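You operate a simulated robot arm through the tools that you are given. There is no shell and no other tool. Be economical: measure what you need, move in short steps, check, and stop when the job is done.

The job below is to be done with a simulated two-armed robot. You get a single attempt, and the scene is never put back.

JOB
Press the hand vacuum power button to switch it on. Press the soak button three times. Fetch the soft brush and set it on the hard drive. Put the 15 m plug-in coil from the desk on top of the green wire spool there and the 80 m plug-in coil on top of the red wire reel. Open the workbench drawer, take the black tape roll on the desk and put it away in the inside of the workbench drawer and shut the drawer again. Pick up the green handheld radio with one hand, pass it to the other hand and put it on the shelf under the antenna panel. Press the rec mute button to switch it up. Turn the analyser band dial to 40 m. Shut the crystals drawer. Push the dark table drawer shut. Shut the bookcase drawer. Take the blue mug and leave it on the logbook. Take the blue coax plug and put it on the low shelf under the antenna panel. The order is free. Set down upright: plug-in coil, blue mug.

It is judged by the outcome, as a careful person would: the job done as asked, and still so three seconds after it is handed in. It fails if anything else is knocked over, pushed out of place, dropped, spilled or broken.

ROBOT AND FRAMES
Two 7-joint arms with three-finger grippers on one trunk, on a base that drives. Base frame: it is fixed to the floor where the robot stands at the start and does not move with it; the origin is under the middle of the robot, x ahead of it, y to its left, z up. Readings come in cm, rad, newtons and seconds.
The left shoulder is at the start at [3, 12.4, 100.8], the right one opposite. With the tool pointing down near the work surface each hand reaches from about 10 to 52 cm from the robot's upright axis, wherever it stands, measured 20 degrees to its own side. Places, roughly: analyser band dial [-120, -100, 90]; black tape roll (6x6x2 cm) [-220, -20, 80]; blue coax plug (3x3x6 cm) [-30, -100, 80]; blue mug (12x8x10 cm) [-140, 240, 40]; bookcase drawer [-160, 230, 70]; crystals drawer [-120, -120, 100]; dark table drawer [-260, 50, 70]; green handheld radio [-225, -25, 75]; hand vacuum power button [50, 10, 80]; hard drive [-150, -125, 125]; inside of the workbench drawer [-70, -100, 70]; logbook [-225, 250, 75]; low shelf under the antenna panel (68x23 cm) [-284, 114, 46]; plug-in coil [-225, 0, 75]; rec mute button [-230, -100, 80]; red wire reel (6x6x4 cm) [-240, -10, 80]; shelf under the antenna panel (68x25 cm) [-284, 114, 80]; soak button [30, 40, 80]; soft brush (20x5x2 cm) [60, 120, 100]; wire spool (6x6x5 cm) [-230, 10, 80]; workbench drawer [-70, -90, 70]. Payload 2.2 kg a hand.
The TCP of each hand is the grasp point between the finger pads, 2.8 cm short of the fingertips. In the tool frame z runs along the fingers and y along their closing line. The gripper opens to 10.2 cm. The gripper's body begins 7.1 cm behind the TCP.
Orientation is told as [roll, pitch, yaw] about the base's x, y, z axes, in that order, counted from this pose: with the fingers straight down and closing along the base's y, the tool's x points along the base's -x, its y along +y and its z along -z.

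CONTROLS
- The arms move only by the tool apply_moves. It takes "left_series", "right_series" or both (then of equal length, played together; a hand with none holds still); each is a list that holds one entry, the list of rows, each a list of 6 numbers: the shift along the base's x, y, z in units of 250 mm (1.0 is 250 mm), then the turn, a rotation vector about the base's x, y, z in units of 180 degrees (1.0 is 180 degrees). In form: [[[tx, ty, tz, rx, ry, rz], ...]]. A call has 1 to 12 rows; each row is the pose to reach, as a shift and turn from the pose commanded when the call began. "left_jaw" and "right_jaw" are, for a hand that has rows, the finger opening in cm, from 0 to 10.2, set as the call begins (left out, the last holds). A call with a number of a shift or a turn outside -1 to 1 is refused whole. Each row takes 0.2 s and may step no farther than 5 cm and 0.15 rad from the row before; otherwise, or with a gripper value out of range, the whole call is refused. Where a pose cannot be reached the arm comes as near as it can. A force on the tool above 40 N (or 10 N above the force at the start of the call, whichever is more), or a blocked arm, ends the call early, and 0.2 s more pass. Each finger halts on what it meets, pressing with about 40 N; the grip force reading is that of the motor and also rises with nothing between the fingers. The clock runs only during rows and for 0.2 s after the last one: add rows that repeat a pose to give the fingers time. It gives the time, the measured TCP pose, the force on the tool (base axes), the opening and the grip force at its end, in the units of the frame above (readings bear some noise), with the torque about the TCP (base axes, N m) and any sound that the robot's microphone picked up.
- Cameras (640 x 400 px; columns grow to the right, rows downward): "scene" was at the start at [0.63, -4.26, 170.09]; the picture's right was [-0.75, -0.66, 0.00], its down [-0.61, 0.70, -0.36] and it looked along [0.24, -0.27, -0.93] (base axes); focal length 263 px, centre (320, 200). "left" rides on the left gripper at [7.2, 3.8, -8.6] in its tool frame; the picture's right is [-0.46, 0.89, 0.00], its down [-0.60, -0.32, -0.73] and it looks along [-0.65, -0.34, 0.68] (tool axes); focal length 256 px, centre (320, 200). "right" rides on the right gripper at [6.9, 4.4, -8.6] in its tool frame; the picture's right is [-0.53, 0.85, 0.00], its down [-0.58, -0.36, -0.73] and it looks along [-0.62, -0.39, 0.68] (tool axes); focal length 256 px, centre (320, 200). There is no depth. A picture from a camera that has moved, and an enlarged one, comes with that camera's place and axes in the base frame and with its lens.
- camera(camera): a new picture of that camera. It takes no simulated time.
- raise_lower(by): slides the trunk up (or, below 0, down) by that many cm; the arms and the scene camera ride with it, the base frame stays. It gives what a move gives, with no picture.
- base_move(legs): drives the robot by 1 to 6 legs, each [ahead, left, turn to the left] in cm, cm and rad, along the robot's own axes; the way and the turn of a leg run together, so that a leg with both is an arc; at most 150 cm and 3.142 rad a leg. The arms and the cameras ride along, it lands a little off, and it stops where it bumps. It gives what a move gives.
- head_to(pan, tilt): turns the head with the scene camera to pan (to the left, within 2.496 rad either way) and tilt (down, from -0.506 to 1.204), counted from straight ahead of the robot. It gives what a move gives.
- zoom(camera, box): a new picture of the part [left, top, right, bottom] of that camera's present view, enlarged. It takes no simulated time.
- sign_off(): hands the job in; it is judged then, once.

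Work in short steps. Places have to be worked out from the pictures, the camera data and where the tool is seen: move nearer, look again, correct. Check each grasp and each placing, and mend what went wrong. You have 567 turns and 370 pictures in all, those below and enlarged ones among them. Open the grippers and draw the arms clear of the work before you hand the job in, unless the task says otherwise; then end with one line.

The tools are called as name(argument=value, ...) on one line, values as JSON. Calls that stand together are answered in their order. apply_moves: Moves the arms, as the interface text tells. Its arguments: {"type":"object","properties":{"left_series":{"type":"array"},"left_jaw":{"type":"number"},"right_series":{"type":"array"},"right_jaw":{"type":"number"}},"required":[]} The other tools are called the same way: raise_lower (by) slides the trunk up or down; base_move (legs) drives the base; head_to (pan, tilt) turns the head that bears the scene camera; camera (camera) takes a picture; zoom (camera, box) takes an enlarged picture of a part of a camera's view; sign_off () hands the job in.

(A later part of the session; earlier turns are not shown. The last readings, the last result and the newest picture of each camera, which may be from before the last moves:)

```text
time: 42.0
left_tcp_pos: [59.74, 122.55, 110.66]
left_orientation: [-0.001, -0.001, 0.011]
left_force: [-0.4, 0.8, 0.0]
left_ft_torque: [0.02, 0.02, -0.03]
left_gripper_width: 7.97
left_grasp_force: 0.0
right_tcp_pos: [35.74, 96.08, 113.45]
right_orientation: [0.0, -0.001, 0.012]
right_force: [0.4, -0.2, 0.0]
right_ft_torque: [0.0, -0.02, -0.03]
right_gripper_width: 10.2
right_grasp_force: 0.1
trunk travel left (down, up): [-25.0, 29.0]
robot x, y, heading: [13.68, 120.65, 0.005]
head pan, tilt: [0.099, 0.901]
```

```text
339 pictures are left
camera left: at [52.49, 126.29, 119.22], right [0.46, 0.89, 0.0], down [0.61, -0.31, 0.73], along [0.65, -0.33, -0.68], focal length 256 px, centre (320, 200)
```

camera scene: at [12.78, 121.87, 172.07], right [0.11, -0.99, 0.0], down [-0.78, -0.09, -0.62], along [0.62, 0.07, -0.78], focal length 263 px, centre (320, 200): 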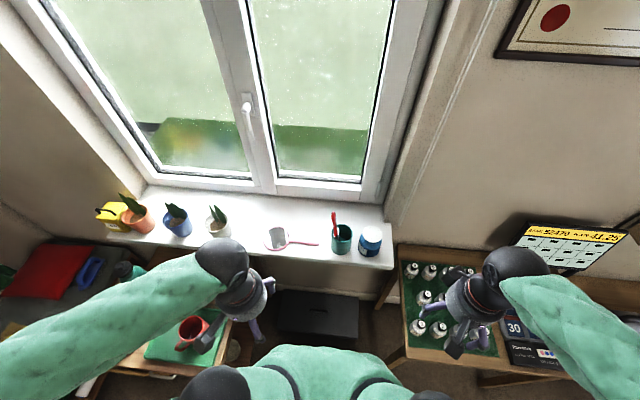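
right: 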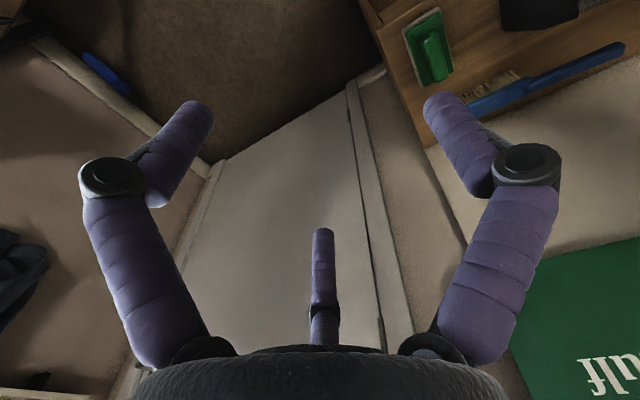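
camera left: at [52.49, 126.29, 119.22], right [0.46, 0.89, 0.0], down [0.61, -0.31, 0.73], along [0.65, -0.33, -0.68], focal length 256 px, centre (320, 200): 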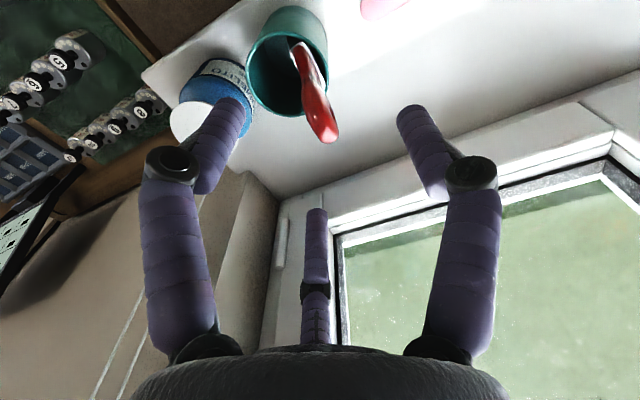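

Handle top lies right below the TCP. Descend and close.

apply_moves(left_series=[[[0, 0, -0.16, 0, 0, 0], [0, 0, -0.32, 0, 0, 0], [0, 0, -0.34, 0, 0, 0]]])

camera(camera="left")

apply_moves(left_series=[[[0, 0, 0, 0, 0, 0], [0, 0, 0, 0, 0, 0], [0, 0, 0, 0, 0, 0], [0, 0, 0, 0, 0, 0]]], left_jaw=0)

camera(camera="left")

```text
time: 42.8
left_tcp_pos: [59.84, 122.27, 102.11]
left_orientation: [-0.001, -0.001, 0.01]
left_force: [-0.2, 0.2, 0.8]
left_ft_torque: [0.02, 0.02, 0.0]
left_gripper_width: 7.99
left_grasp_force: 0.1
right_tcp_pos: [35.75, 96.14, 113.5]
right_orientation: [-0.001, -0.001, 0.011]
right_force: [-1.0, 1.2, 0.8]
right_ft_torque: [0.0, 0.03, 0.02]
right_gripper_width: 10.18
right_grasp_force: 0.1
trunk travel left (down, up): [-25.0, 29.0]
robot x, y, heading: [13.44, 121.24, 0.011]
head pan, tilt: [0.099, 0.901]
```

```text
338 pictures are left
camera left: at [52.58, 126.16, 110.74], right [0.46, 0.89, 0.0], down [0.61, -0.31, 0.73], along [0.65, -0.33, -0.68], focal length 256 px, centre (320, 200)
```

left: 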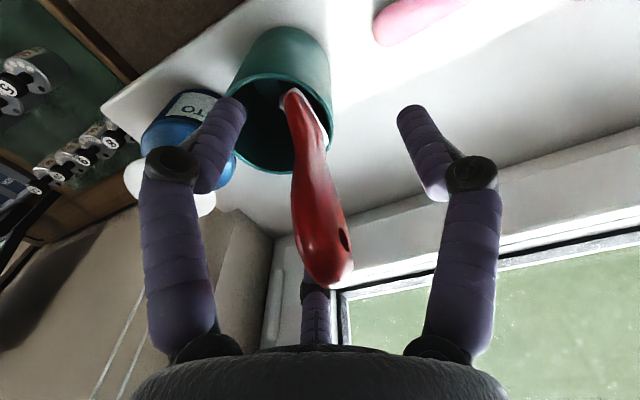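

```text
time: 43.8
left_tcp_pos: [59.72, 122.38, 102.33]
left_orientation: [0.0, -0.002, 0.011]
left_force: [-0.7, -1.1, 7.8]
left_ft_torque: [-0.17, -0.01, -0.02]
left_gripper_width: 1.79
left_grasp_force: 39.6
right_tcp_pos: [35.78, 96.12, 113.42]
right_orientation: [-0.001, 0.0, 0.011]
right_force: [-0.2, 0.5, -0.8]
right_ft_torque: [-0.02, 0.01, 0.01]
right_gripper_width: 10.2
right_grasp_force: 0.0
trunk travel left (down, up): [-25.0, 29.0]
robot x, y, heading: [13.52, 121.17, 0.008]
head pan, tilt: [0.099, 0.901]
```

```text
337 pictures are left
camera left: at [52.57, 126.15, 110.81], right [0.46, 0.89, 0.0], down [0.61, -0.31, 0.73], along [0.65, -0.33, -0.68], focal length 256 px, centre (320, 200)
```

left: 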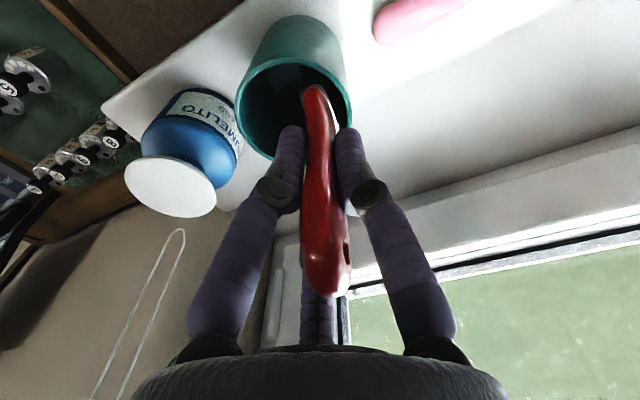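

Good grasp (1.8 cm). Lift slowly, partly along the lean, and watch the cup.

apply_moves(left_series=[[[0.01, 0.005, 0.06, 0, 0, 0], [0.02, 0.01, 0.12, 0, 0, 0], [0.03, 0.015, 0.18, 0, 0, 0], [0.04, 0.02, 0.24, 0, 0, 0]]])

camera(camera="left")

zoom(camera="scene", box=[240, 150, 440, 275])

```text
time: 44.8
left_tcp_pos: [60.79, 122.89, 108.16]
left_orientation: [0.0, 0.0, 0.01]
left_force: [0.3, 0.0, -1.3]
left_ft_torque: [0.01, 0.01, 0.0]
left_gripper_width: 1.79
left_grasp_force: 39.8
right_tcp_pos: [35.95, 96.1, 113.34]
right_orientation: [0.0, -0.001, 0.011]
right_force: [0.6, -1.0, -0.4]
right_ft_torque: [0.0, 0.01, 0.0]
right_gripper_width: 10.19
right_grasp_force: 0.0
trunk travel left (down, up): [-25.0, 29.0]
robot x, y, heading: [13.09, 120.86, 0.012]
head pan, tilt: [0.099, 0.901]
```

```text
336 pictures are left
camera left: at [53.49, 126.66, 116.77], right [0.46, 0.89, 0.0], down [0.61, -0.31, 0.73], along [0.65, -0.33, -0.68], focal length 256 px, centre (320, 200)
```

left: 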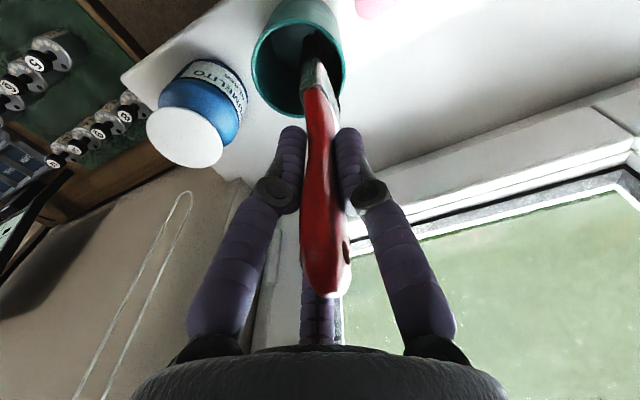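

```text
3.20 times, centred on (340, 212) of scene
camera zoom: at [17.65, 121.92, 172.07], right [0.11, -0.99, 0.0], down [-0.78, -0.09, -0.62], along [0.62, 0.07, -0.78], focal length 842 px, centre (256, 160)
```

zoom: 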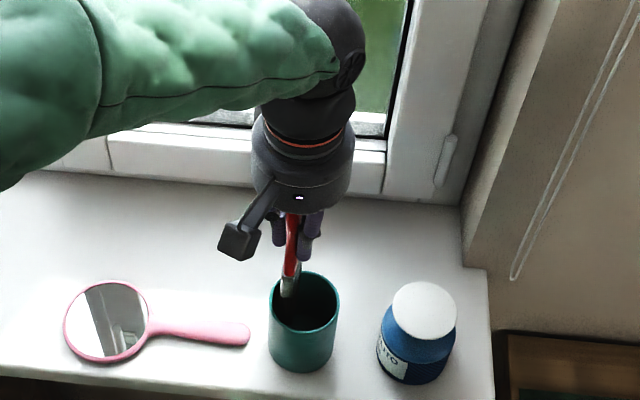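

The cup slid roughly 2 cm. Continue lifting the brush fully out, then assess.

apply_moves(left_series=[[[0.0, -0.005, 0.06, 0, 0, 0], [0.0, -0.01, 0.12, 0, 0, 0], [0, -0.01, 0.2, 0, 0, 0], [0, -0.01, 0.3, 0, 0, 0], [0, -0.01, 0.46, 0, 0, 0], [0, -0.01, 0.6, 0, 0, 0]]])

camera(camera="left")

zoom(camera="scene", box=[240, 150, 440, 275])

```text
time: 46.2
left_tcp_pos: [60.73, 122.8, 123.13]
left_orientation: [0.0, 0.001, 0.008]
left_force: [0.8, 0.3, -0.2]
left_ft_torque: [-0.01, -0.04, 0.0]
left_gripper_width: 1.77
left_grasp_force: 39.4
right_tcp_pos: [35.88, 96.14, 113.42]
right_orientation: [0.0, 0.0, 0.011]
right_force: [-0.1, 0.4, -0.2]
right_ft_torque: [0.02, -0.01, -0.01]
right_gripper_width: 10.19
right_grasp_force: 0.1
trunk travel left (down, up): [-25.0, 29.0]
robot x, y, heading: [12.91, 120.88, 0.012]
head pan, tilt: [0.099, 0.901]
```

```text
334 pictures are left
camera left: at [53.49, 126.53, 131.7], right [0.46, 0.89, 0.0], down [0.61, -0.31, 0.73], along [0.65, -0.33, -0.68], focal length 256 px, centre (320, 200)
```

left: 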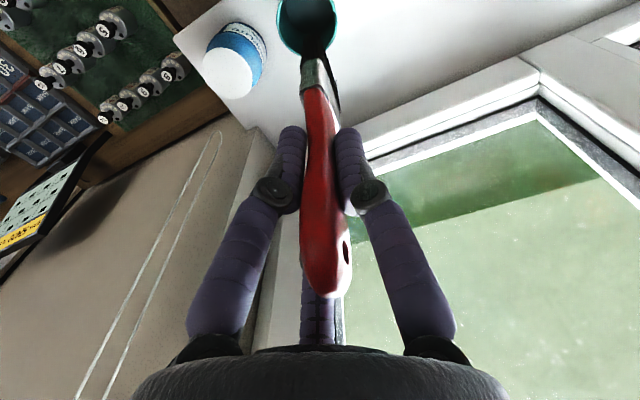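

```text
3.20 times, centred on (340, 212) of scene
camera zoom: at [17.63, 121.92, 172.07], right [0.11, -0.99, 0.0], down [-0.78, -0.09, -0.62], along [0.62, 0.07, -0.78], focal length 842 px, centre (256, 160)
```

zoom: 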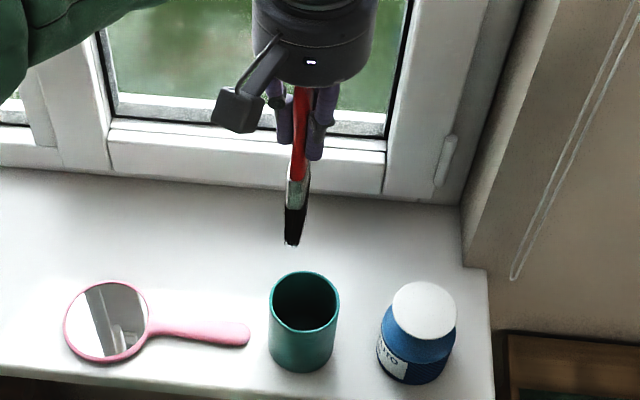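

Brush is out. I'll nudge the cup back ~2 cm with the right hand low down. First move the left arm (with brush) aside.

apply_moves(left_series=[[[-0.18, 0.06, 0.04, 0, 0, 0], [-0.36, 0.12, 0.04, 0, 0, 0], [-0.52, 0.2, 0.04, 0, 0, 0], [-0.68, 0.3, 0.04, 0, 0, 0], [-0.84, 0.4, 0.04, 0, 0, 0], [-0.98, 0.5, 0.04, 0, 0, 0], [-1.0, 0.6, 0.04, 0, 0, 0]]], right_series=[[[0.0, 0.0, 0, 0, 0, 0], [0, 0, 0.0, 0, 0, 0], [0, 0, 0, 0, 0, 0], [0.1, 0.0, 0.04, 0, 0, 0], [0.2, 0.1, 0.04, 0, 0, 0], [0.3, 0.2, 0.04, 0, 0, 0], [0.4, 0.3, 0.04, 0, 0, 0]]], right_jaw=0)

camera(camera="scene")

```text
time: 47.8
left_tcp_pos: [35.66, 137.61, 124.15]
left_orientation: [0.0, 0.003, 0.008]
left_force: [0.0, -0.7, -1.7]
left_ft_torque: [-0.01, 0.01, -0.01]
left_gripper_width: 1.76
left_grasp_force: 39.6
right_tcp_pos: [45.86, 103.7, 114.29]
right_orientation: [0.0, 0.002, 0.009]
right_force: [0.3, 0.0, 0.0]
right_ft_torque: [0.0, 0.01, 0.0]
right_gripper_width: 0.24
right_grasp_force: 31.0
trunk travel left (down, up): [-25.0, 29.0]
robot x, y, heading: [13.19, 121.39, 0.007]
head pan, tilt: [0.099, 0.901]
```

```text
332 pictures are left
camera scene: at [17.8, 122.01, 172.06], right [0.11, -0.99, 0.0], down [-0.78, -0.09, -0.62], along [0.62, 0.07, -0.78], focal length 263 px, centre (320, 200)
```

scene: 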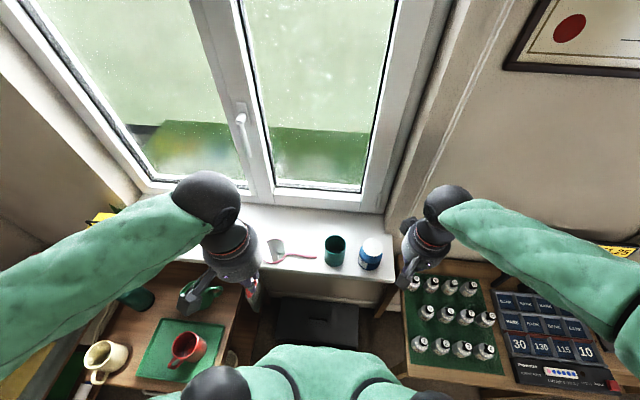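

Now bring the right hand (closed) to the +y side of the cup, above it.

apply_moves(right_series=[[[0.14, 0.1, 0, 0, 0, 0], [0.28, 0.2, 0, 0, 0, 0], [0.42, 0.3, 0, 0, 0, 0], [0.5, 0.45, 0, 0, 0, 0], [0.56, 0.62, 0, 0, 0, 0], [0.58, 0.8, 0, 0, 0, 0], [0.58, 0.99, -0.04, 0, 0, 0], [0.58, 0.99, -0.16, 0, 0, 0], [0.58, 0.99, -0.28, 0, 0, 0], [0.58, 0.99, -0.36, 0, 0, 0]]], left_series=[[[0, 0.1, 0, 0, 0, 0], [0, 0.2, 0, 0, 0, 0], [0, 0.3, 0, 0, 0, 0], [0, 0.3, 0, 0, 0, 0], [0, 0.3, 0, 0, 0, 0], [0, 0.3, 0, 0, 0, 0], [0, 0.3, 0, 0, 0, 0], [0, 0.3, 0, 0, 0, 0], [0, 0.3, 0, 0, 0, 0], [0, 0.3, 0, 0, 0, 0]]])

zoom(camera="scene", box=[240, 150, 440, 275])

camera(camera="right")

```text
time: 50.0
left_tcp_pos: [35.68, 145.09, 124.25]
left_orientation: [0.0, 0.0, 0.011]
left_force: [-0.6, -0.2, -0.8]
left_ft_torque: [0.02, 0.0, 0.02]
left_gripper_width: 1.76
left_grasp_force: 40.0
right_tcp_pos: [60.34, 128.21, 105.16]
right_orientation: [0.0, 0.003, 0.011]
right_force: [-0.4, -0.8, -0.6]
right_ft_torque: [0.02, 0.0, -0.01]
right_gripper_width: 0.2
right_grasp_force: 31.4
trunk travel left (down, up): [-25.0, 29.0]
robot x, y, heading: [13.27, 121.01, 0.009]
head pan, tilt: [0.099, 0.901]
```

```text
3.20 times, centred on (340, 212) of scene
camera zoom: at [17.67, 121.89, 172.07], right [0.11, -0.99, 0.0], down [-0.78, -0.09, -0.62], along [0.62, 0.07, -0.78], focal length 842 px, centre (256, 160)
```

zoom: 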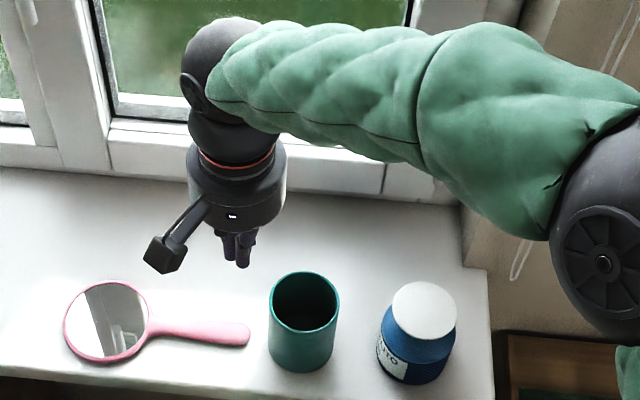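

```text
330 pictures are left
camera right: at [53.48, 132.5, 113.96], right [0.53, 0.85, 0.0], down [0.58, -0.36, 0.73], along [0.62, -0.38, -0.68], focal length 256 px, centre (320, 200)
```

right: 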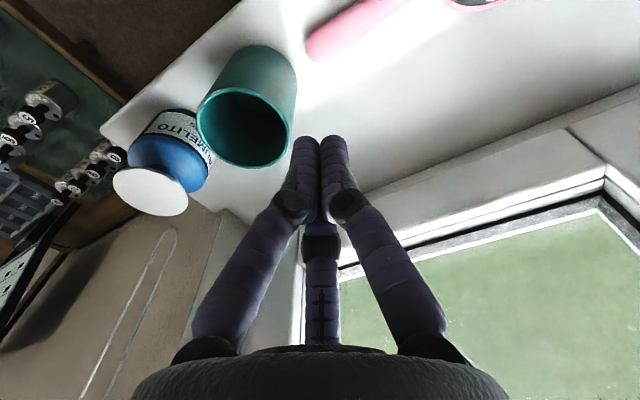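

Descend beside the cup.

apply_moves(right_series=[[[0, 0, -0.16, 0, 0, 0], [0, 0, -0.32, 0, 0, 0], [0, 0, -0.46, 0, 0, 0], [0, 0, -0.47, 0, 0, 0]]])

zoom(camera="scene", box=[240, 150, 440, 275])

camera(camera="right")

```text
time: 51.0
left_tcp_pos: [35.54, 145.2, 124.09]
left_orientation: [0.001, 0.0, 0.012]
left_force: [-0.4, 0.2, -1.4]
left_ft_torque: [-0.02, -0.02, 0.05]
left_gripper_width: 1.77
left_grasp_force: 39.9
right_tcp_pos: [60.21, 128.37, 93.6]
right_orientation: [0.0, -0.001, 0.01]
right_force: [-0.2, 0.3, 0.6]
right_ft_torque: [0.01, -0.04, -0.01]
right_gripper_width: 0.2
right_grasp_force: 31.8
trunk travel left (down, up): [-25.0, 29.0]
robot x, y, heading: [13.0, 121.21, 0.012]
head pan, tilt: [0.099, 0.901]
```

```text
3.20 times, centred on (340, 212) of scene
camera zoom: at [17.6, 121.92, 172.07], right [0.11, -0.99, 0.0], down [-0.78, -0.09, -0.62], along [0.62, 0.07, -0.78], focal length 842 px, centre (256, 160)
```

zoom: 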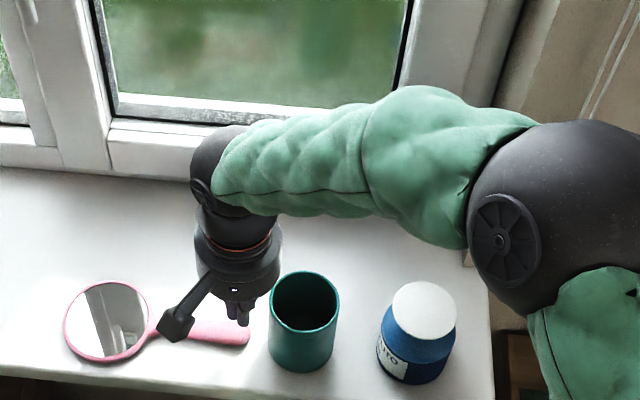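

```text
328 pictures are left
camera right: at [53.34, 132.58, 102.21], right [0.53, 0.85, 0.0], down [0.58, -0.36, 0.73], along [0.62, -0.38, -0.68], focal length 256 px, centre (320, 200)
```

right: 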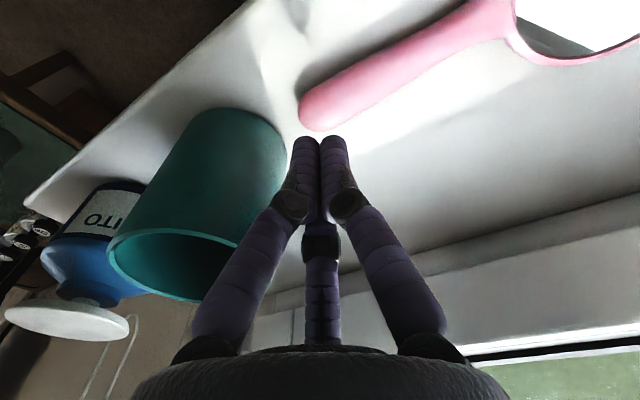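

Clear of everything. Push slowly toward -y by ~4 cm total (2 of free travel).

apply_moves(right_series=[[[0, -0.03, -0.02, 0, 0, 0], [0, -0.06, -0.04, 0, 0, 0], [0, -0.08, -0.05, 0, 0, 0], [0, -0.1, -0.05, 0, 0, 0], [0, -0.12, -0.05, 0, 0, 0], [0, -0.14, -0.05, 0, 0, 0], [0, -0.155, -0.05, 0, 0, 0]]])

zoom(camera="scene", box=[240, 150, 440, 275])

```text
time: 52.6
left_tcp_pos: [35.56, 145.17, 124.24]
left_orientation: [0.0, -0.001, 0.01]
left_force: [-0.7, 0.0, 0.4]
left_ft_torque: [0.03, 0.0, 0.03]
left_gripper_width: 1.76
left_grasp_force: 40.1
right_tcp_pos: [60.47, 124.52, 92.41]
right_orientation: [0.0, -0.001, 0.01]
right_force: [-0.5, 1.0, 0.6]
right_ft_torque: [-0.04, -0.04, 0.0]
right_gripper_width: 0.22
right_grasp_force: 32.1
trunk travel left (down, up): [-25.0, 29.0]
robot x, y, heading: [13.22, 121.32, 0.014]
head pan, tilt: [0.099, 0.901]
```

```text
3.20 times, centred on (340, 212) of scene
camera zoom: at [17.64, 121.93, 172.07], right [0.11, -0.99, 0.0], down [-0.78, -0.09, -0.62], along [0.62, 0.07, -0.78], focal length 842 px, centre (256, 160)
```

zoom: 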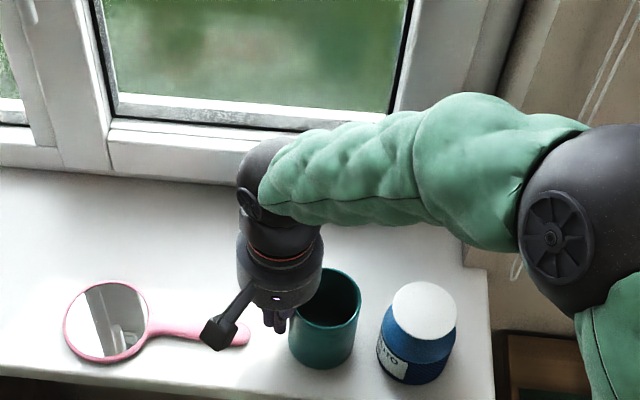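

Cup is back where it was. Withdraw the right hand sideways, up, and back.

apply_moves(right_series=[[[0, 0.08, 0, 0, 0, 0], [0, 0.1, 0.16, 0, 0, 0], [0, 0.1, 0.34, 0, 0, 0], [0, 0.1, 0.52, 0, 0, 0], [0, 0.1, 0.7, 0, 0, 0], [0, 0.1, 0.86, 0, 0, 0], [-0.16, 0.05, 0.88, 0, 0, 0], [-0.32, -0.05, 0.88, 0, 0, 0], [-0.46, -0.18, 0.88, 0, 0, 0], [-0.6, -0.32, 0.88, 0, 0, 0], [-0.74, -0.46, 0.88, 0, 0, 0], [-0.86, -0.6, 0.88, 0, 0, 0]]])

apply_moves(right_series=[[[-0.08, -0.16, 0, 0, 0, 0], [-0.14, -0.32, 0, 0, 0, 0], [-0.18, -0.48, 0, 0, 0, 0]]], left_series=[[[-0.08, -0.08, 0, 0, 0, 0], [-0.16, -0.16, 0.06, 0, 0, 0], [-0.24, -0.24, 0.1, 0, 0, 0]]])

camera(camera="scene")

camera(camera="left")

```text
time: 55.2
left_tcp_pos: [35.32, 145.04, 124.3]
left_orientation: [-0.001, 0.0, 0.009]
left_force: [-0.6, 0.2, -1.6]
left_ft_torque: [0.03, -0.04, 0.01]
left_gripper_width: 1.75
left_grasp_force: 39.8
right_tcp_pos: [38.66, 109.36, 114.45]
right_orientation: [0.002, -0.002, 0.009]
right_force: [-0.9, -0.2, 1.3]
right_ft_torque: [0.04, -0.03, 0.0]
right_gripper_width: 0.21
right_grasp_force: 32.2
trunk travel left (down, up): [-25.0, 29.0]
robot x, y, heading: [13.23, 121.51, 0.009]
head pan, tilt: [0.099, 0.901]
```

```text
time: 56.0
left_tcp_pos: [29.55, 139.16, 126.83]
left_orientation: [-0.001, 0.0, 0.011]
left_force: [0.1, 0.3, -1.5]
left_ft_torque: [-0.01, -0.04, -0.02]
left_gripper_width: 1.76
left_grasp_force: 40.0
right_tcp_pos: [34.01, 97.31, 114.43]
right_orientation: [0.001, -0.001, 0.01]
right_force: [-1.1, -0.2, -0.5]
right_ft_torque: [-0.01, -0.02, 0.01]
right_gripper_width: 0.2
right_grasp_force: 31.4
trunk travel left (down, up): [-25.0, 29.0]
robot x, y, heading: [13.12, 120.75, 0.007]
head pan, tilt: [0.099, 0.901]
```

```text
326 pictures are left
camera scene: at [17.49, 121.9, 172.07], right [0.11, -0.99, 0.0], down [-0.78, -0.09, -0.62], along [0.62, 0.07, -0.78], focal length 263 px, centre (320, 200)
```

scene: 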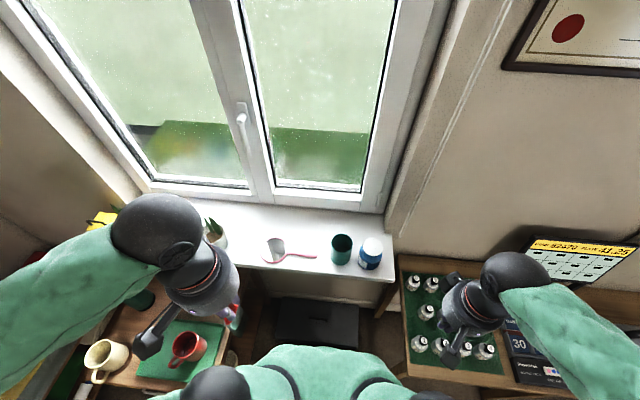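

```text
325 pictures are left
camera left: at [22.33, 142.9, 135.42], right [0.46, 0.89, 0.0], down [0.61, -0.31, 0.73], along [0.65, -0.33, -0.68], focal length 256 px, centre (320, 200)
```

left: 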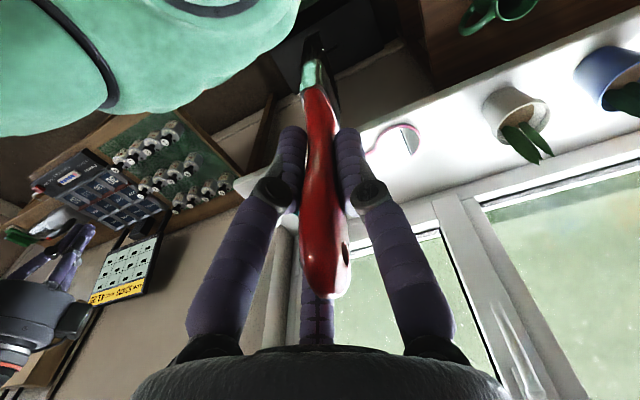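

Drive back and over to the workbench wall, facing -y, to see the hard drive shelf.

base_move(legs=[[-40, 0, 0], [-90, -110, 0], [0, 0, -1.571]])

head_to(pan=-0.1, tilt=0.45)

camera(camera="scene")

```text
time: 68.9
left_tcp_pos: [-96.25, -5.02, 126.88]
left_orientation: [0.002, 0.0, -1.555]
left_force: [0.4, 0.5, -0.4]
left_ft_torque: [0.0, 0.0, 0.0]
left_gripper_width: 1.75
left_grasp_force: 39.7
right_tcp_pos: [-137.96, -9.92, 114.55]
right_orientation: [0.002, 0.0, -1.554]
right_force: [-0.3, 0.3, -0.5]
right_ft_torque: [0.02, 0.05, 0.04]
right_gripper_width: 0.21
right_grasp_force: 31.3
trunk travel left (down, up): [-25.0, 29.0]
robot x, y, heading: [-113.77, 11.52, -1.556]
head pan, tilt: [0.099, 0.901]
```

```text
time: 69.8
left_tcp_pos: [-95.47, -4.97, 126.88]
left_orientation: [-0.006, 0.0, -1.554]
left_force: [0.2, 0.1, -0.8]
left_ft_torque: [-0.03, 0.03, 0.01]
left_gripper_width: 1.74
left_grasp_force: 40.1
right_tcp_pos: [-137.26, -9.79, 114.65]
right_orientation: [-0.005, 0.001, -1.556]
right_force: [-0.5, 0.3, 0.0]
right_ft_torque: [-0.03, -0.01, -0.03]
right_gripper_width: 0.19
right_grasp_force: 31.2
trunk travel left (down, up): [-25.0, 29.0]
robot x, y, heading: [-114.22, 11.08, -1.558]
head pan, tilt: [-0.099, 0.45]
```

```text
324 pictures are left
camera scene: at [-116.44, 5.01, 176.03], right [-1.0, 0.08, -0.01], down [0.04, 0.43, -0.9], along [-0.07, -0.9, -0.44], focal length 263 px, centre (320, 200)
```

scene: 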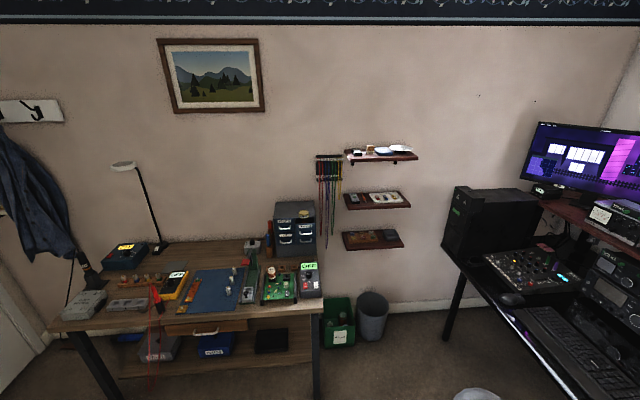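

zoom(camera="scene", box=[300, 130, 460, 230])

zoom(camera="scene", box=[40, 190, 340, 378])

```text
4.00 times, centred on (380, 180) of scene
camera zoom: at [-116.44, 5.01, 176.03], right [-1.0, 0.08, -0.01], down [0.04, 0.43, -0.9], along [-0.07, -0.9, -0.44], focal length 1053 px, centre (80, 280)
```

zoom: 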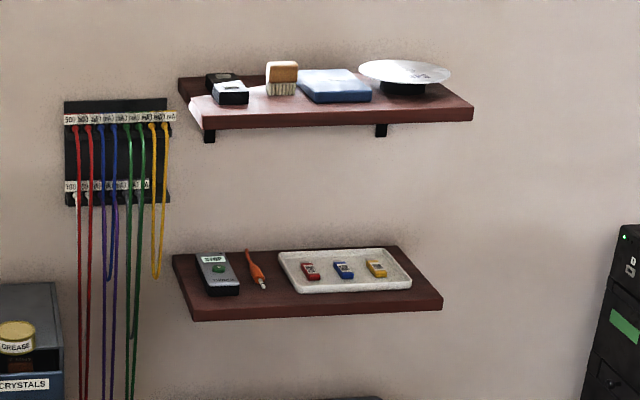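

```text
2.13 times, centred on (190, 284) of scene
camera zoom: at [-116.44, 5.01, 176.03], right [-1.0, 0.08, -0.01], down [0.04, 0.43, -0.9], along [-0.07, -0.9, -0.44], focal length 560 px, centre (597, 21)
```

zoom: 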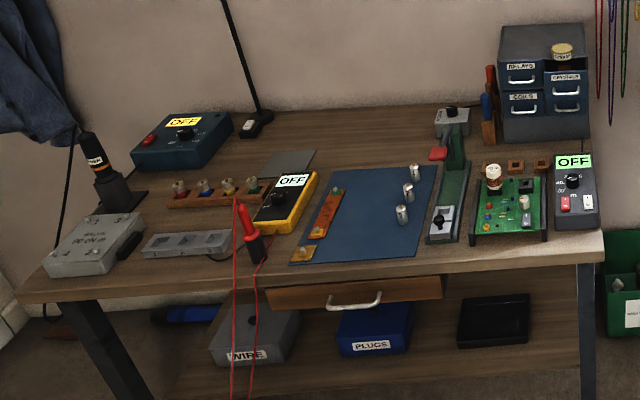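

The hard drive must be among the items on the wall shelves. Drive nearer for a closer look.

base_move(legs=[[35, 40, 0]])

head_to(pan=0.0, tilt=0.45)

camera(camera="scene")

```text
time: 72.9
left_tcp_pos: [-54.06, -39.87, 126.74]
left_orientation: [-0.008, 0.001, -1.554]
left_force: [-0.2, 0.0, -1.1]
left_ft_torque: [0.03, 0.01, 0.0]
left_gripper_width: 1.73
left_grasp_force: 40.1
right_tcp_pos: [-96.0, -44.42, 114.71]
right_orientation: [-0.007, 0.001, -1.556]
right_force: [0.4, 0.5, -0.1]
right_ft_torque: [-0.03, 0.01, 0.0]
right_gripper_width: 0.21
right_grasp_force: 31.4
trunk travel left (down, up): [-25.0, 29.0]
robot x, y, heading: [-72.78, -23.05, -1.551]
head pan, tilt: [-0.099, 0.45]
```

```text
time: 73.6
left_tcp_pos: [-54.01, -39.01, 126.79]
left_orientation: [-0.007, -0.008, -1.553]
left_force: [-0.8, 0.2, 0.2]
left_ft_torque: [-0.03, -0.01, 0.02]
left_gripper_width: 1.78
left_grasp_force: 40.1
right_tcp_pos: [-95.99, -43.77, 114.75]
right_orientation: [-0.007, -0.007, -1.555]
right_force: [0.0, 0.0, -0.9]
right_ft_torque: [-0.07, 0.0, -0.01]
right_gripper_width: 0.21
right_grasp_force: 31.7
trunk travel left (down, up): [-25.0, 29.0]
robot x, y, heading: [-73.03, -23.09, -1.558]
head pan, tilt: [0.0, 0.45]
```

```text
321 pictures are left
camera scene: at [-73.03, -30.73, 176.01], right [-1.0, -0.01, 0.0], down [-0.01, 0.44, -0.9], along [0.01, -0.9, -0.44], focal length 263 px, centre (320, 200)
```

scene: 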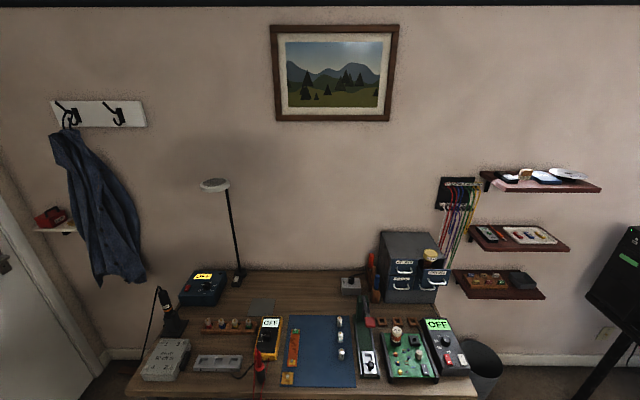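

I moved the wrong way sideways (left is +x when facing -y). Go right 80 cm.

base_move(legs=[[0, -80, 0]])

camera(camera="scene")

zoom(camera="scene", box=[240, 130, 400, 230])

```text
time: 77.8
left_tcp_pos: [-134.17, -40.03, 126.69]
left_orientation: [-0.008, -0.006, -1.553]
left_force: [0.5, 0.7, -0.6]
left_ft_torque: [0.02, -0.02, -0.01]
left_gripper_width: 1.7
left_grasp_force: 39.9
right_tcp_pos: [-176.22, -44.94, 114.68]
right_orientation: [-0.008, -0.007, -1.555]
right_force: [-0.8, 0.3, -0.6]
right_ft_torque: [0.0, 0.01, 0.0]
right_gripper_width: 0.22
right_grasp_force: 31.4
trunk travel left (down, up): [-25.0, 29.0]
robot x, y, heading: [-153.57, -24.46, -1.551]
head pan, tilt: [0.0, 0.45]
```

```text
320 pictures are left
camera scene: at [-153.2, -30.75, 175.9], right [-1.0, -0.02, 0.0], down [-0.01, 0.44, -0.9], along [0.02, -0.9, -0.44], focal length 263 px, centre (320, 200)
```

scene: 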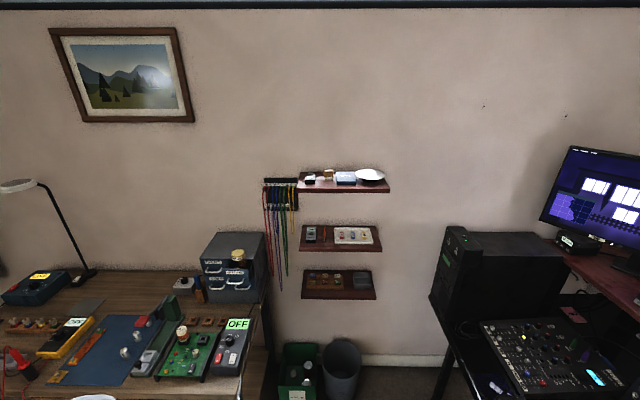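

```text
4.00 times, centred on (320, 180) of scene
camera zoom: at [-153.2, -30.75, 175.9], right [-1.0, -0.02, 0.0], down [-0.01, 0.44, -0.9], along [0.02, -0.9, -0.44], focal length 1053 px, centre (320, 280)
```

zoom: 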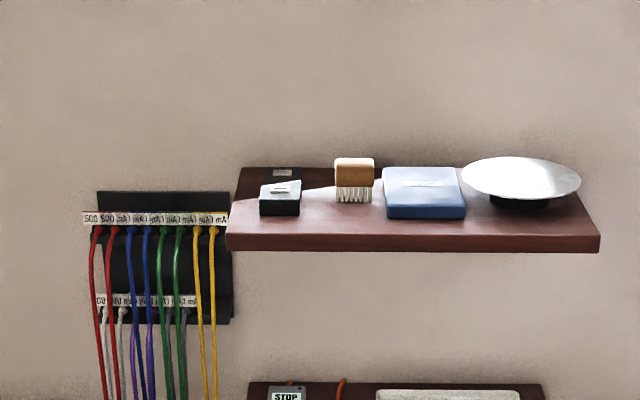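

zoom(camera="scene", box=[290, 215, 394, 280])

zoom(camera="scene", box=[290, 255, 394, 320])

zoom(camera="scene", box=[290, 150, 394, 215])

```text
6.15 times, centred on (342, 248) of scene
camera zoom: at [-153.2, -30.75, 175.9], right [-1.0, -0.02, 0.0], down [-0.01, 0.44, -0.9], along [0.02, -0.9, -0.44], focal length 1620 px, centre (185, -92)
```

zoom: 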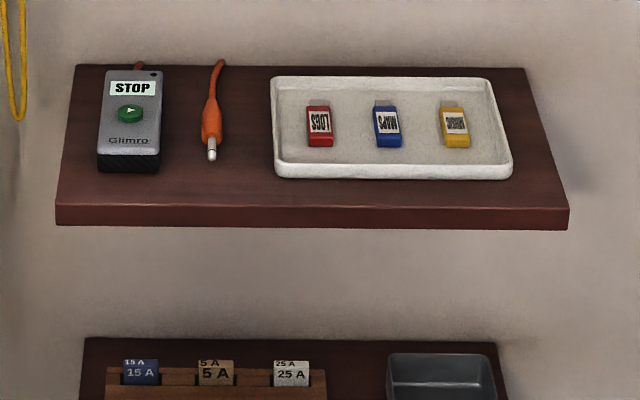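

```text
6.15 times, centred on (342, 288) of scene
camera zoom: at [-153.2, -30.75, 175.9], right [-1.0, -0.02, 0.0], down [-0.01, 0.44, -0.9], along [0.02, -0.9, -0.44], focal length 1620 px, centre (185, -338)
```

zoom: 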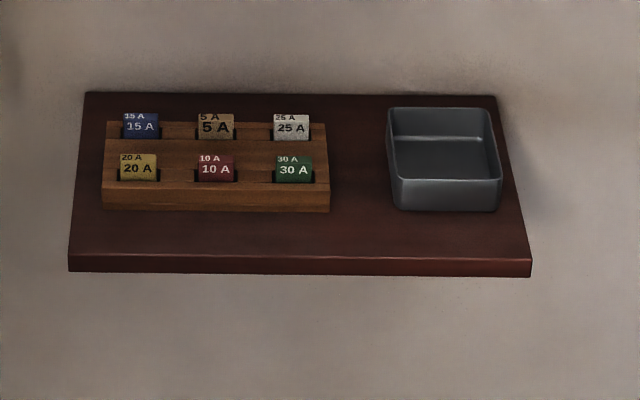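

```text
6.15 times, centred on (342, 182) of scene
camera zoom: at [-153.2, -30.75, 175.9], right [-1.0, -0.02, 0.0], down [-0.01, 0.44, -0.9], along [0.02, -0.9, -0.44], focal length 1620 px, centre (185, 308)
```

zoom: 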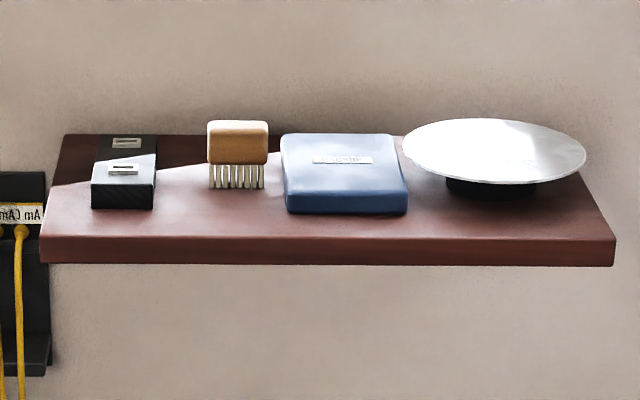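

The light-blue box on the top shelf (about x -161.5, y -125…-134, top z≈138.5) is the hard drive. Raise the trunk and turn the left tool horizontal, pointing at the wall.

raise_lower(by=25)

apply_moves(left_series=[[[0, 0, 0, -0.045, 0, 0], [0, 0, 0, -0.09, 0, 0], [0, 0, 0, -0.135, 0, 0], [0, 0, 0, -0.18, 0, 0], [0, 0, 0, -0.225, 0, 0], [0, 0, 0, -0.27, 0, 0], [0, 0, 0, -0.315, 0, 0], [0, 0, 0, -0.36, 0, 0], [0, 0, 0, -0.405, 0, 0], [0, 0, 0, -0.45, 0, 0], [0, 0, 0, -0.495, 0, 0], [0, 0, 0, -0.54, 0, 0]]])

camera(camera="left")

camera(camera="scene")

```text
time: 80.4
left_tcp_pos: [-134.16, -39.99, 151.69]
left_orientation: [-0.008, -0.007, -1.553]
left_force: [-0.4, 0.8, -0.6]
left_ft_torque: [-0.01, -0.01, -0.01]
left_gripper_width: 1.74
left_grasp_force: 39.8
right_tcp_pos: [-176.11, -44.88, 139.74]
right_orientation: [-0.007, -0.006, -1.553]
right_force: [-0.6, -0.7, 0.6]
right_ft_torque: [0.01, -0.01, -0.03]
right_gripper_width: 0.21
right_grasp_force: 32.3
trunk travel left (down, up): [-50.0, 4.0]
robot x, y, heading: [-153.65, -24.72, -1.551]
head pan, tilt: [0.0, 0.45]
```

```text
time: 82.1
left_tcp_pos: [-136.93, -39.44, 151.44]
left_orientation: [-0.021, -1.026, -1.553]
left_force: [-0.2, 1.3, 0.5]
left_ft_torque: [0.06, -0.03, 0.11]
left_gripper_width: 1.7
left_grasp_force: 39.8
left hand out of reach, approached as far as the arm can: row 7, 8
right_tcp_pos: [-176.23, -44.77, 139.59]
right_orientation: [-0.004, -0.005, -1.553]
right_force: [0.3, -0.4, 0.0]
right_ft_torque: [0.0, 0.01, -0.03]
right_gripper_width: 0.2
right_grasp_force: 31.2
trunk travel left (down, up): [-50.0, 4.0]
robot x, y, heading: [-153.11, -24.73, -1.554]
head pan, tilt: [0.0, 0.45]
stopped in row 8 (left hand): the force on the tool passed its limit at 83 N (the readings are from after the stop); the commanded pose is now the measured one
```

```text
315 pictures are left
camera left: at [-133.13, -28.35, 149.61], right [0.89, -0.24, 0.39], down [-0.31, 0.31, 0.9], along [-0.34, -0.92, 0.2], focal length 256 px, centre (320, 200)
```

left: 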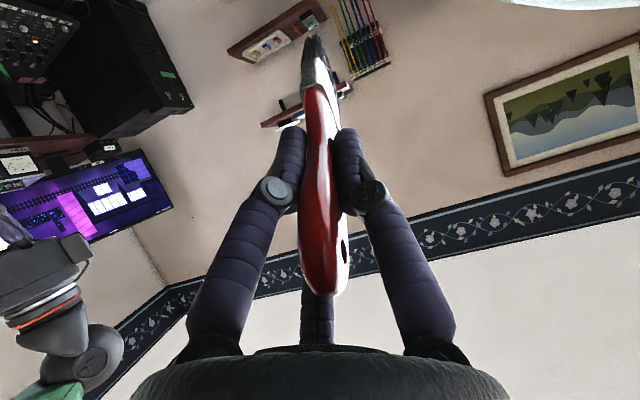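

```text
314 pictures are left
camera scene: at [-153.41, -30.65, 200.91], right [-1.0, -0.02, 0.0], down [-0.01, 0.43, -0.9], along [0.02, -0.9, -0.43], focal length 263 px, centre (320, 200)
```

scene: 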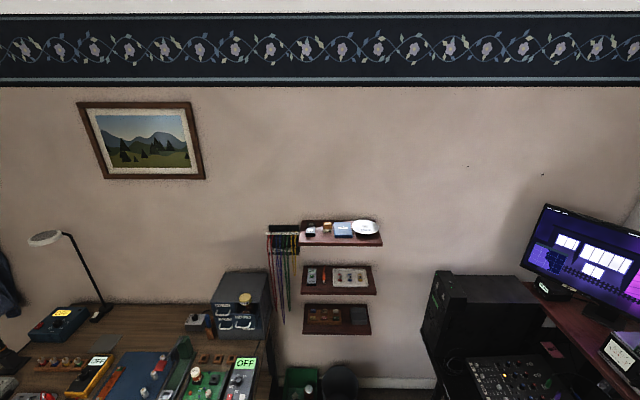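

The arm is too folded there. Move the hand forward first, then finish the rotation.

apply_moves(left_series=[[[0.0, -0.18, 0, 0, 0, 0], [0, -0.36, 0, 0, 0, 0], [0, -0.54, 0, 0, 0, 0], [0, -0.72, 0, -0.0, 0, 0], [0, -0.9, 0, -0.04, 0, 0], [0, -0.95, 0, -0.08, 0, 0], [0, -0.95, 0, -0.12, 0, 0], [0, -0.95, 0, -0.16, 0, 0], [0, -0.95, 0, -0.2, 0, 0], [0, -0.95, 0, -0.216, 0, 0]]])

camera(camera="scene")

```text
time: 84.3
left_tcp_pos: [-136.85, -63.34, 151.36]
left_orientation: [-3.055, -1.436, 1.478]
left_force: [-1.2, 0.4, -1.1]
left_ft_torque: [0.09, 0.03, -0.01]
left_gripper_width: 1.73
left_grasp_force: 39.6
right_tcp_pos: [-176.22, -44.85, 139.7]
right_orientation: [-0.006, -0.006, -1.555]
right_force: [-0.3, 0.3, 0.3]
right_ft_torque: [-0.05, 0.01, 0.0]
right_gripper_width: 0.21
right_grasp_force: 31.6
trunk travel left (down, up): [-50.0, 4.0]
robot x, y, heading: [-152.86, -24.34, -1.552]
head pan, tilt: [0.0, 0.45]
```

```text
313 pictures are left
camera scene: at [-153.17, -30.76, 200.9], right [-1.0, -0.02, 0.0], down [-0.01, 0.44, -0.9], along [0.02, -0.9, -0.44], focal length 263 px, centre (320, 200)
```

scene: 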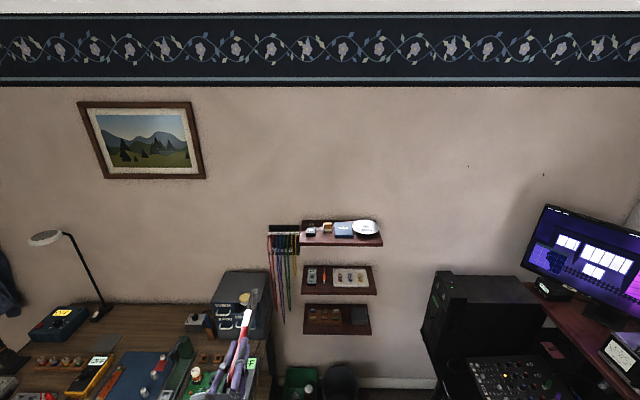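

Tool is now horizontal. Drive right and ahead toward the shelf, then look.

base_move(legs=[[0, -16, 0], [28, 0, 0]])

head_to(pan=0.0, tilt=0.75)

camera(camera="scene")

camera(camera="left")

```text
time: 87.3
left_tcp_pos: [-151.78, -91.8, 151.35]
left_orientation: [-3.061, -1.437, 1.491]
left_force: [0.2, 0.9, -0.4]
left_ft_torque: [0.03, 0.01, 0.02]
left_gripper_width: 1.69
left_grasp_force: 40.5
right_tcp_pos: [-191.32, -73.48, 139.64]
right_orientation: [-0.006, -0.007, -1.548]
right_force: [0.9, -0.5, 0.1]
right_ft_torque: [0.04, 0.01, -0.05]
right_gripper_width: 0.21
right_grasp_force: 31.4
trunk travel left (down, up): [-50.0, 4.0]
robot x, y, heading: [-168.24, -53.22, -1.55]
head pan, tilt: [0.0, 0.45]
```

```text
time: 88.1
left_tcp_pos: [-151.9, -91.78, 151.42]
left_orientation: [-3.061, -1.435, 1.491]
left_force: [0.0, 0.0, -1.7]
left_ft_torque: [0.02, -0.02, 0.0]
left_gripper_width: 1.69
left_grasp_force: 39.9
right_tcp_pos: [-191.21, -73.55, 139.66]
right_orientation: [-0.009, -0.005, -1.549]
right_force: [-0.7, 0.3, -0.2]
right_ft_torque: [-0.05, 0.02, -0.01]
right_gripper_width: 0.22
right_grasp_force: 32.1
trunk travel left (down, up): [-50.0, 4.0]
robot x, y, heading: [-168.64, -53.44, -1.548]
head pan, tilt: [0.0, 0.75]
```

```text
312 pictures are left
camera scene: at [-168.43, -58.4, 198.27], right [-1.0, -0.02, 0.0], down [-0.02, 0.68, -0.73], along [0.02, -0.73, -0.68], focal length 263 px, centre (320, 200)
```

scene: 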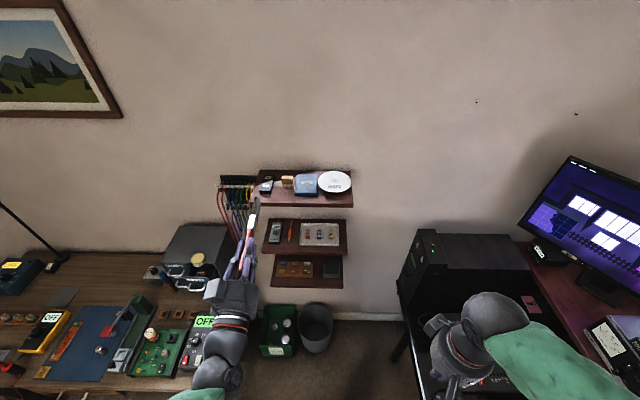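

```text
311 pictures are left
camera left: at [-148.11, -84.19, 142.97], right [0.89, 0.06, 0.45], down [-0.31, 0.81, 0.5], along [-0.33, -0.59, 0.74], focal length 256 px, centre (320, 200)
```

left: 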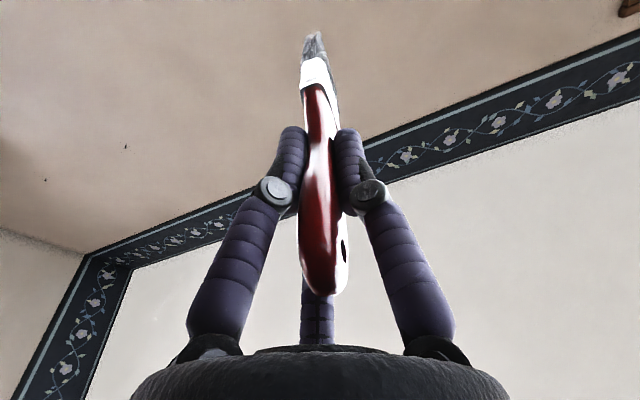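

zoom(camera="scene", box=[200, 140, 392, 260])

```text
3.33 times, centred on (296, 200) of scene
camera zoom: at [-168.43, -58.4, 198.27], right [-1.0, -0.02, 0.0], down [-0.02, 0.68, -0.73], along [0.02, -0.73, -0.68], focal length 877 px, centre (400, 200)
```

zoom: 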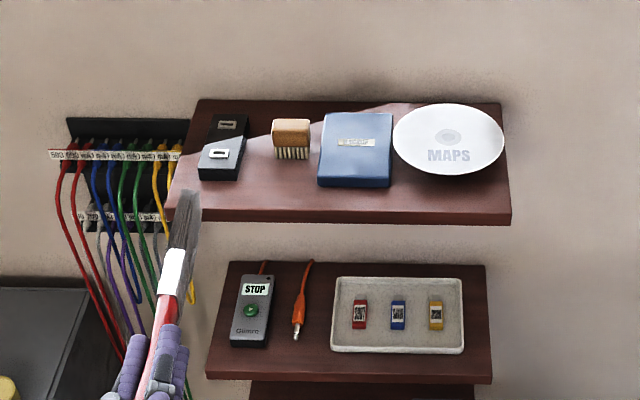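

The blue box is the hard drive ("MAPS" is a CD). It spans x −165…−158, y −126…−137. Bring the brush in line in front of it, correcting tilt slightly.

apply_moves(left_series=[[[-0.1, -0.08, 0, 0.014, 0, -0.008], [-0.2, -0.16, 0, 0.028, 0, -0.015], [-0.3, -0.26, -0.02, 0.028, 0, -0.015], [-0.4, -0.38, -0.06, 0.028, 0, -0.015], [-0.4, -0.48, -0.1, 0.028, 0, -0.015], [-0.4, -0.48, -0.1, 0.028, 0, -0.015]]])

zoom(camera="scene", box=[200, 120, 392, 240])

```text
time: 89.5
left_tcp_pos: [-161.85, -103.76, 148.79]
left_orientation: [-2.866, -1.524, 1.246]
left_force: [-0.2, 0.3, -0.9]
left_ft_torque: [0.02, 0.01, 0.0]
left_gripper_width: 1.71
left_grasp_force: 39.8
right_tcp_pos: [-191.35, -73.61, 139.89]
right_orientation: [-0.008, -0.007, -1.548]
right_force: [0.8, 0.1, 0.4]
right_ft_torque: [-0.06, 0.0, -0.01]
right_gripper_width: 0.18
right_grasp_force: 31.4
trunk travel left (down, up): [-50.0, 4.0]
robot x, y, heading: [-168.37, -52.98, -1.548]
head pan, tilt: [0.0, 0.75]
```

```text
3.33 times, centred on (296, 180) of scene
camera zoom: at [-168.42, -58.37, 198.26], right [-1.0, -0.02, 0.0], down [-0.02, 0.68, -0.73], along [0.02, -0.73, -0.68], focal length 877 px, centre (400, 267)
```

zoom: 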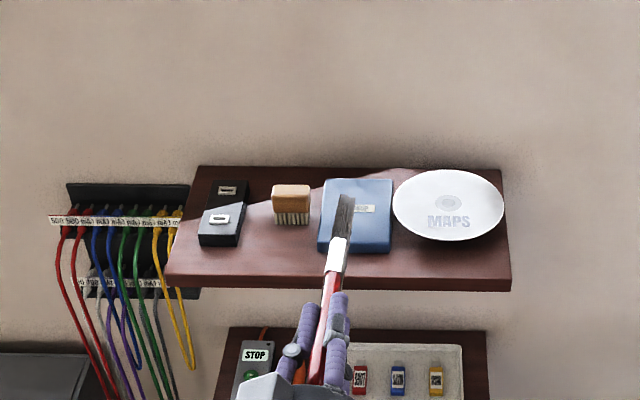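

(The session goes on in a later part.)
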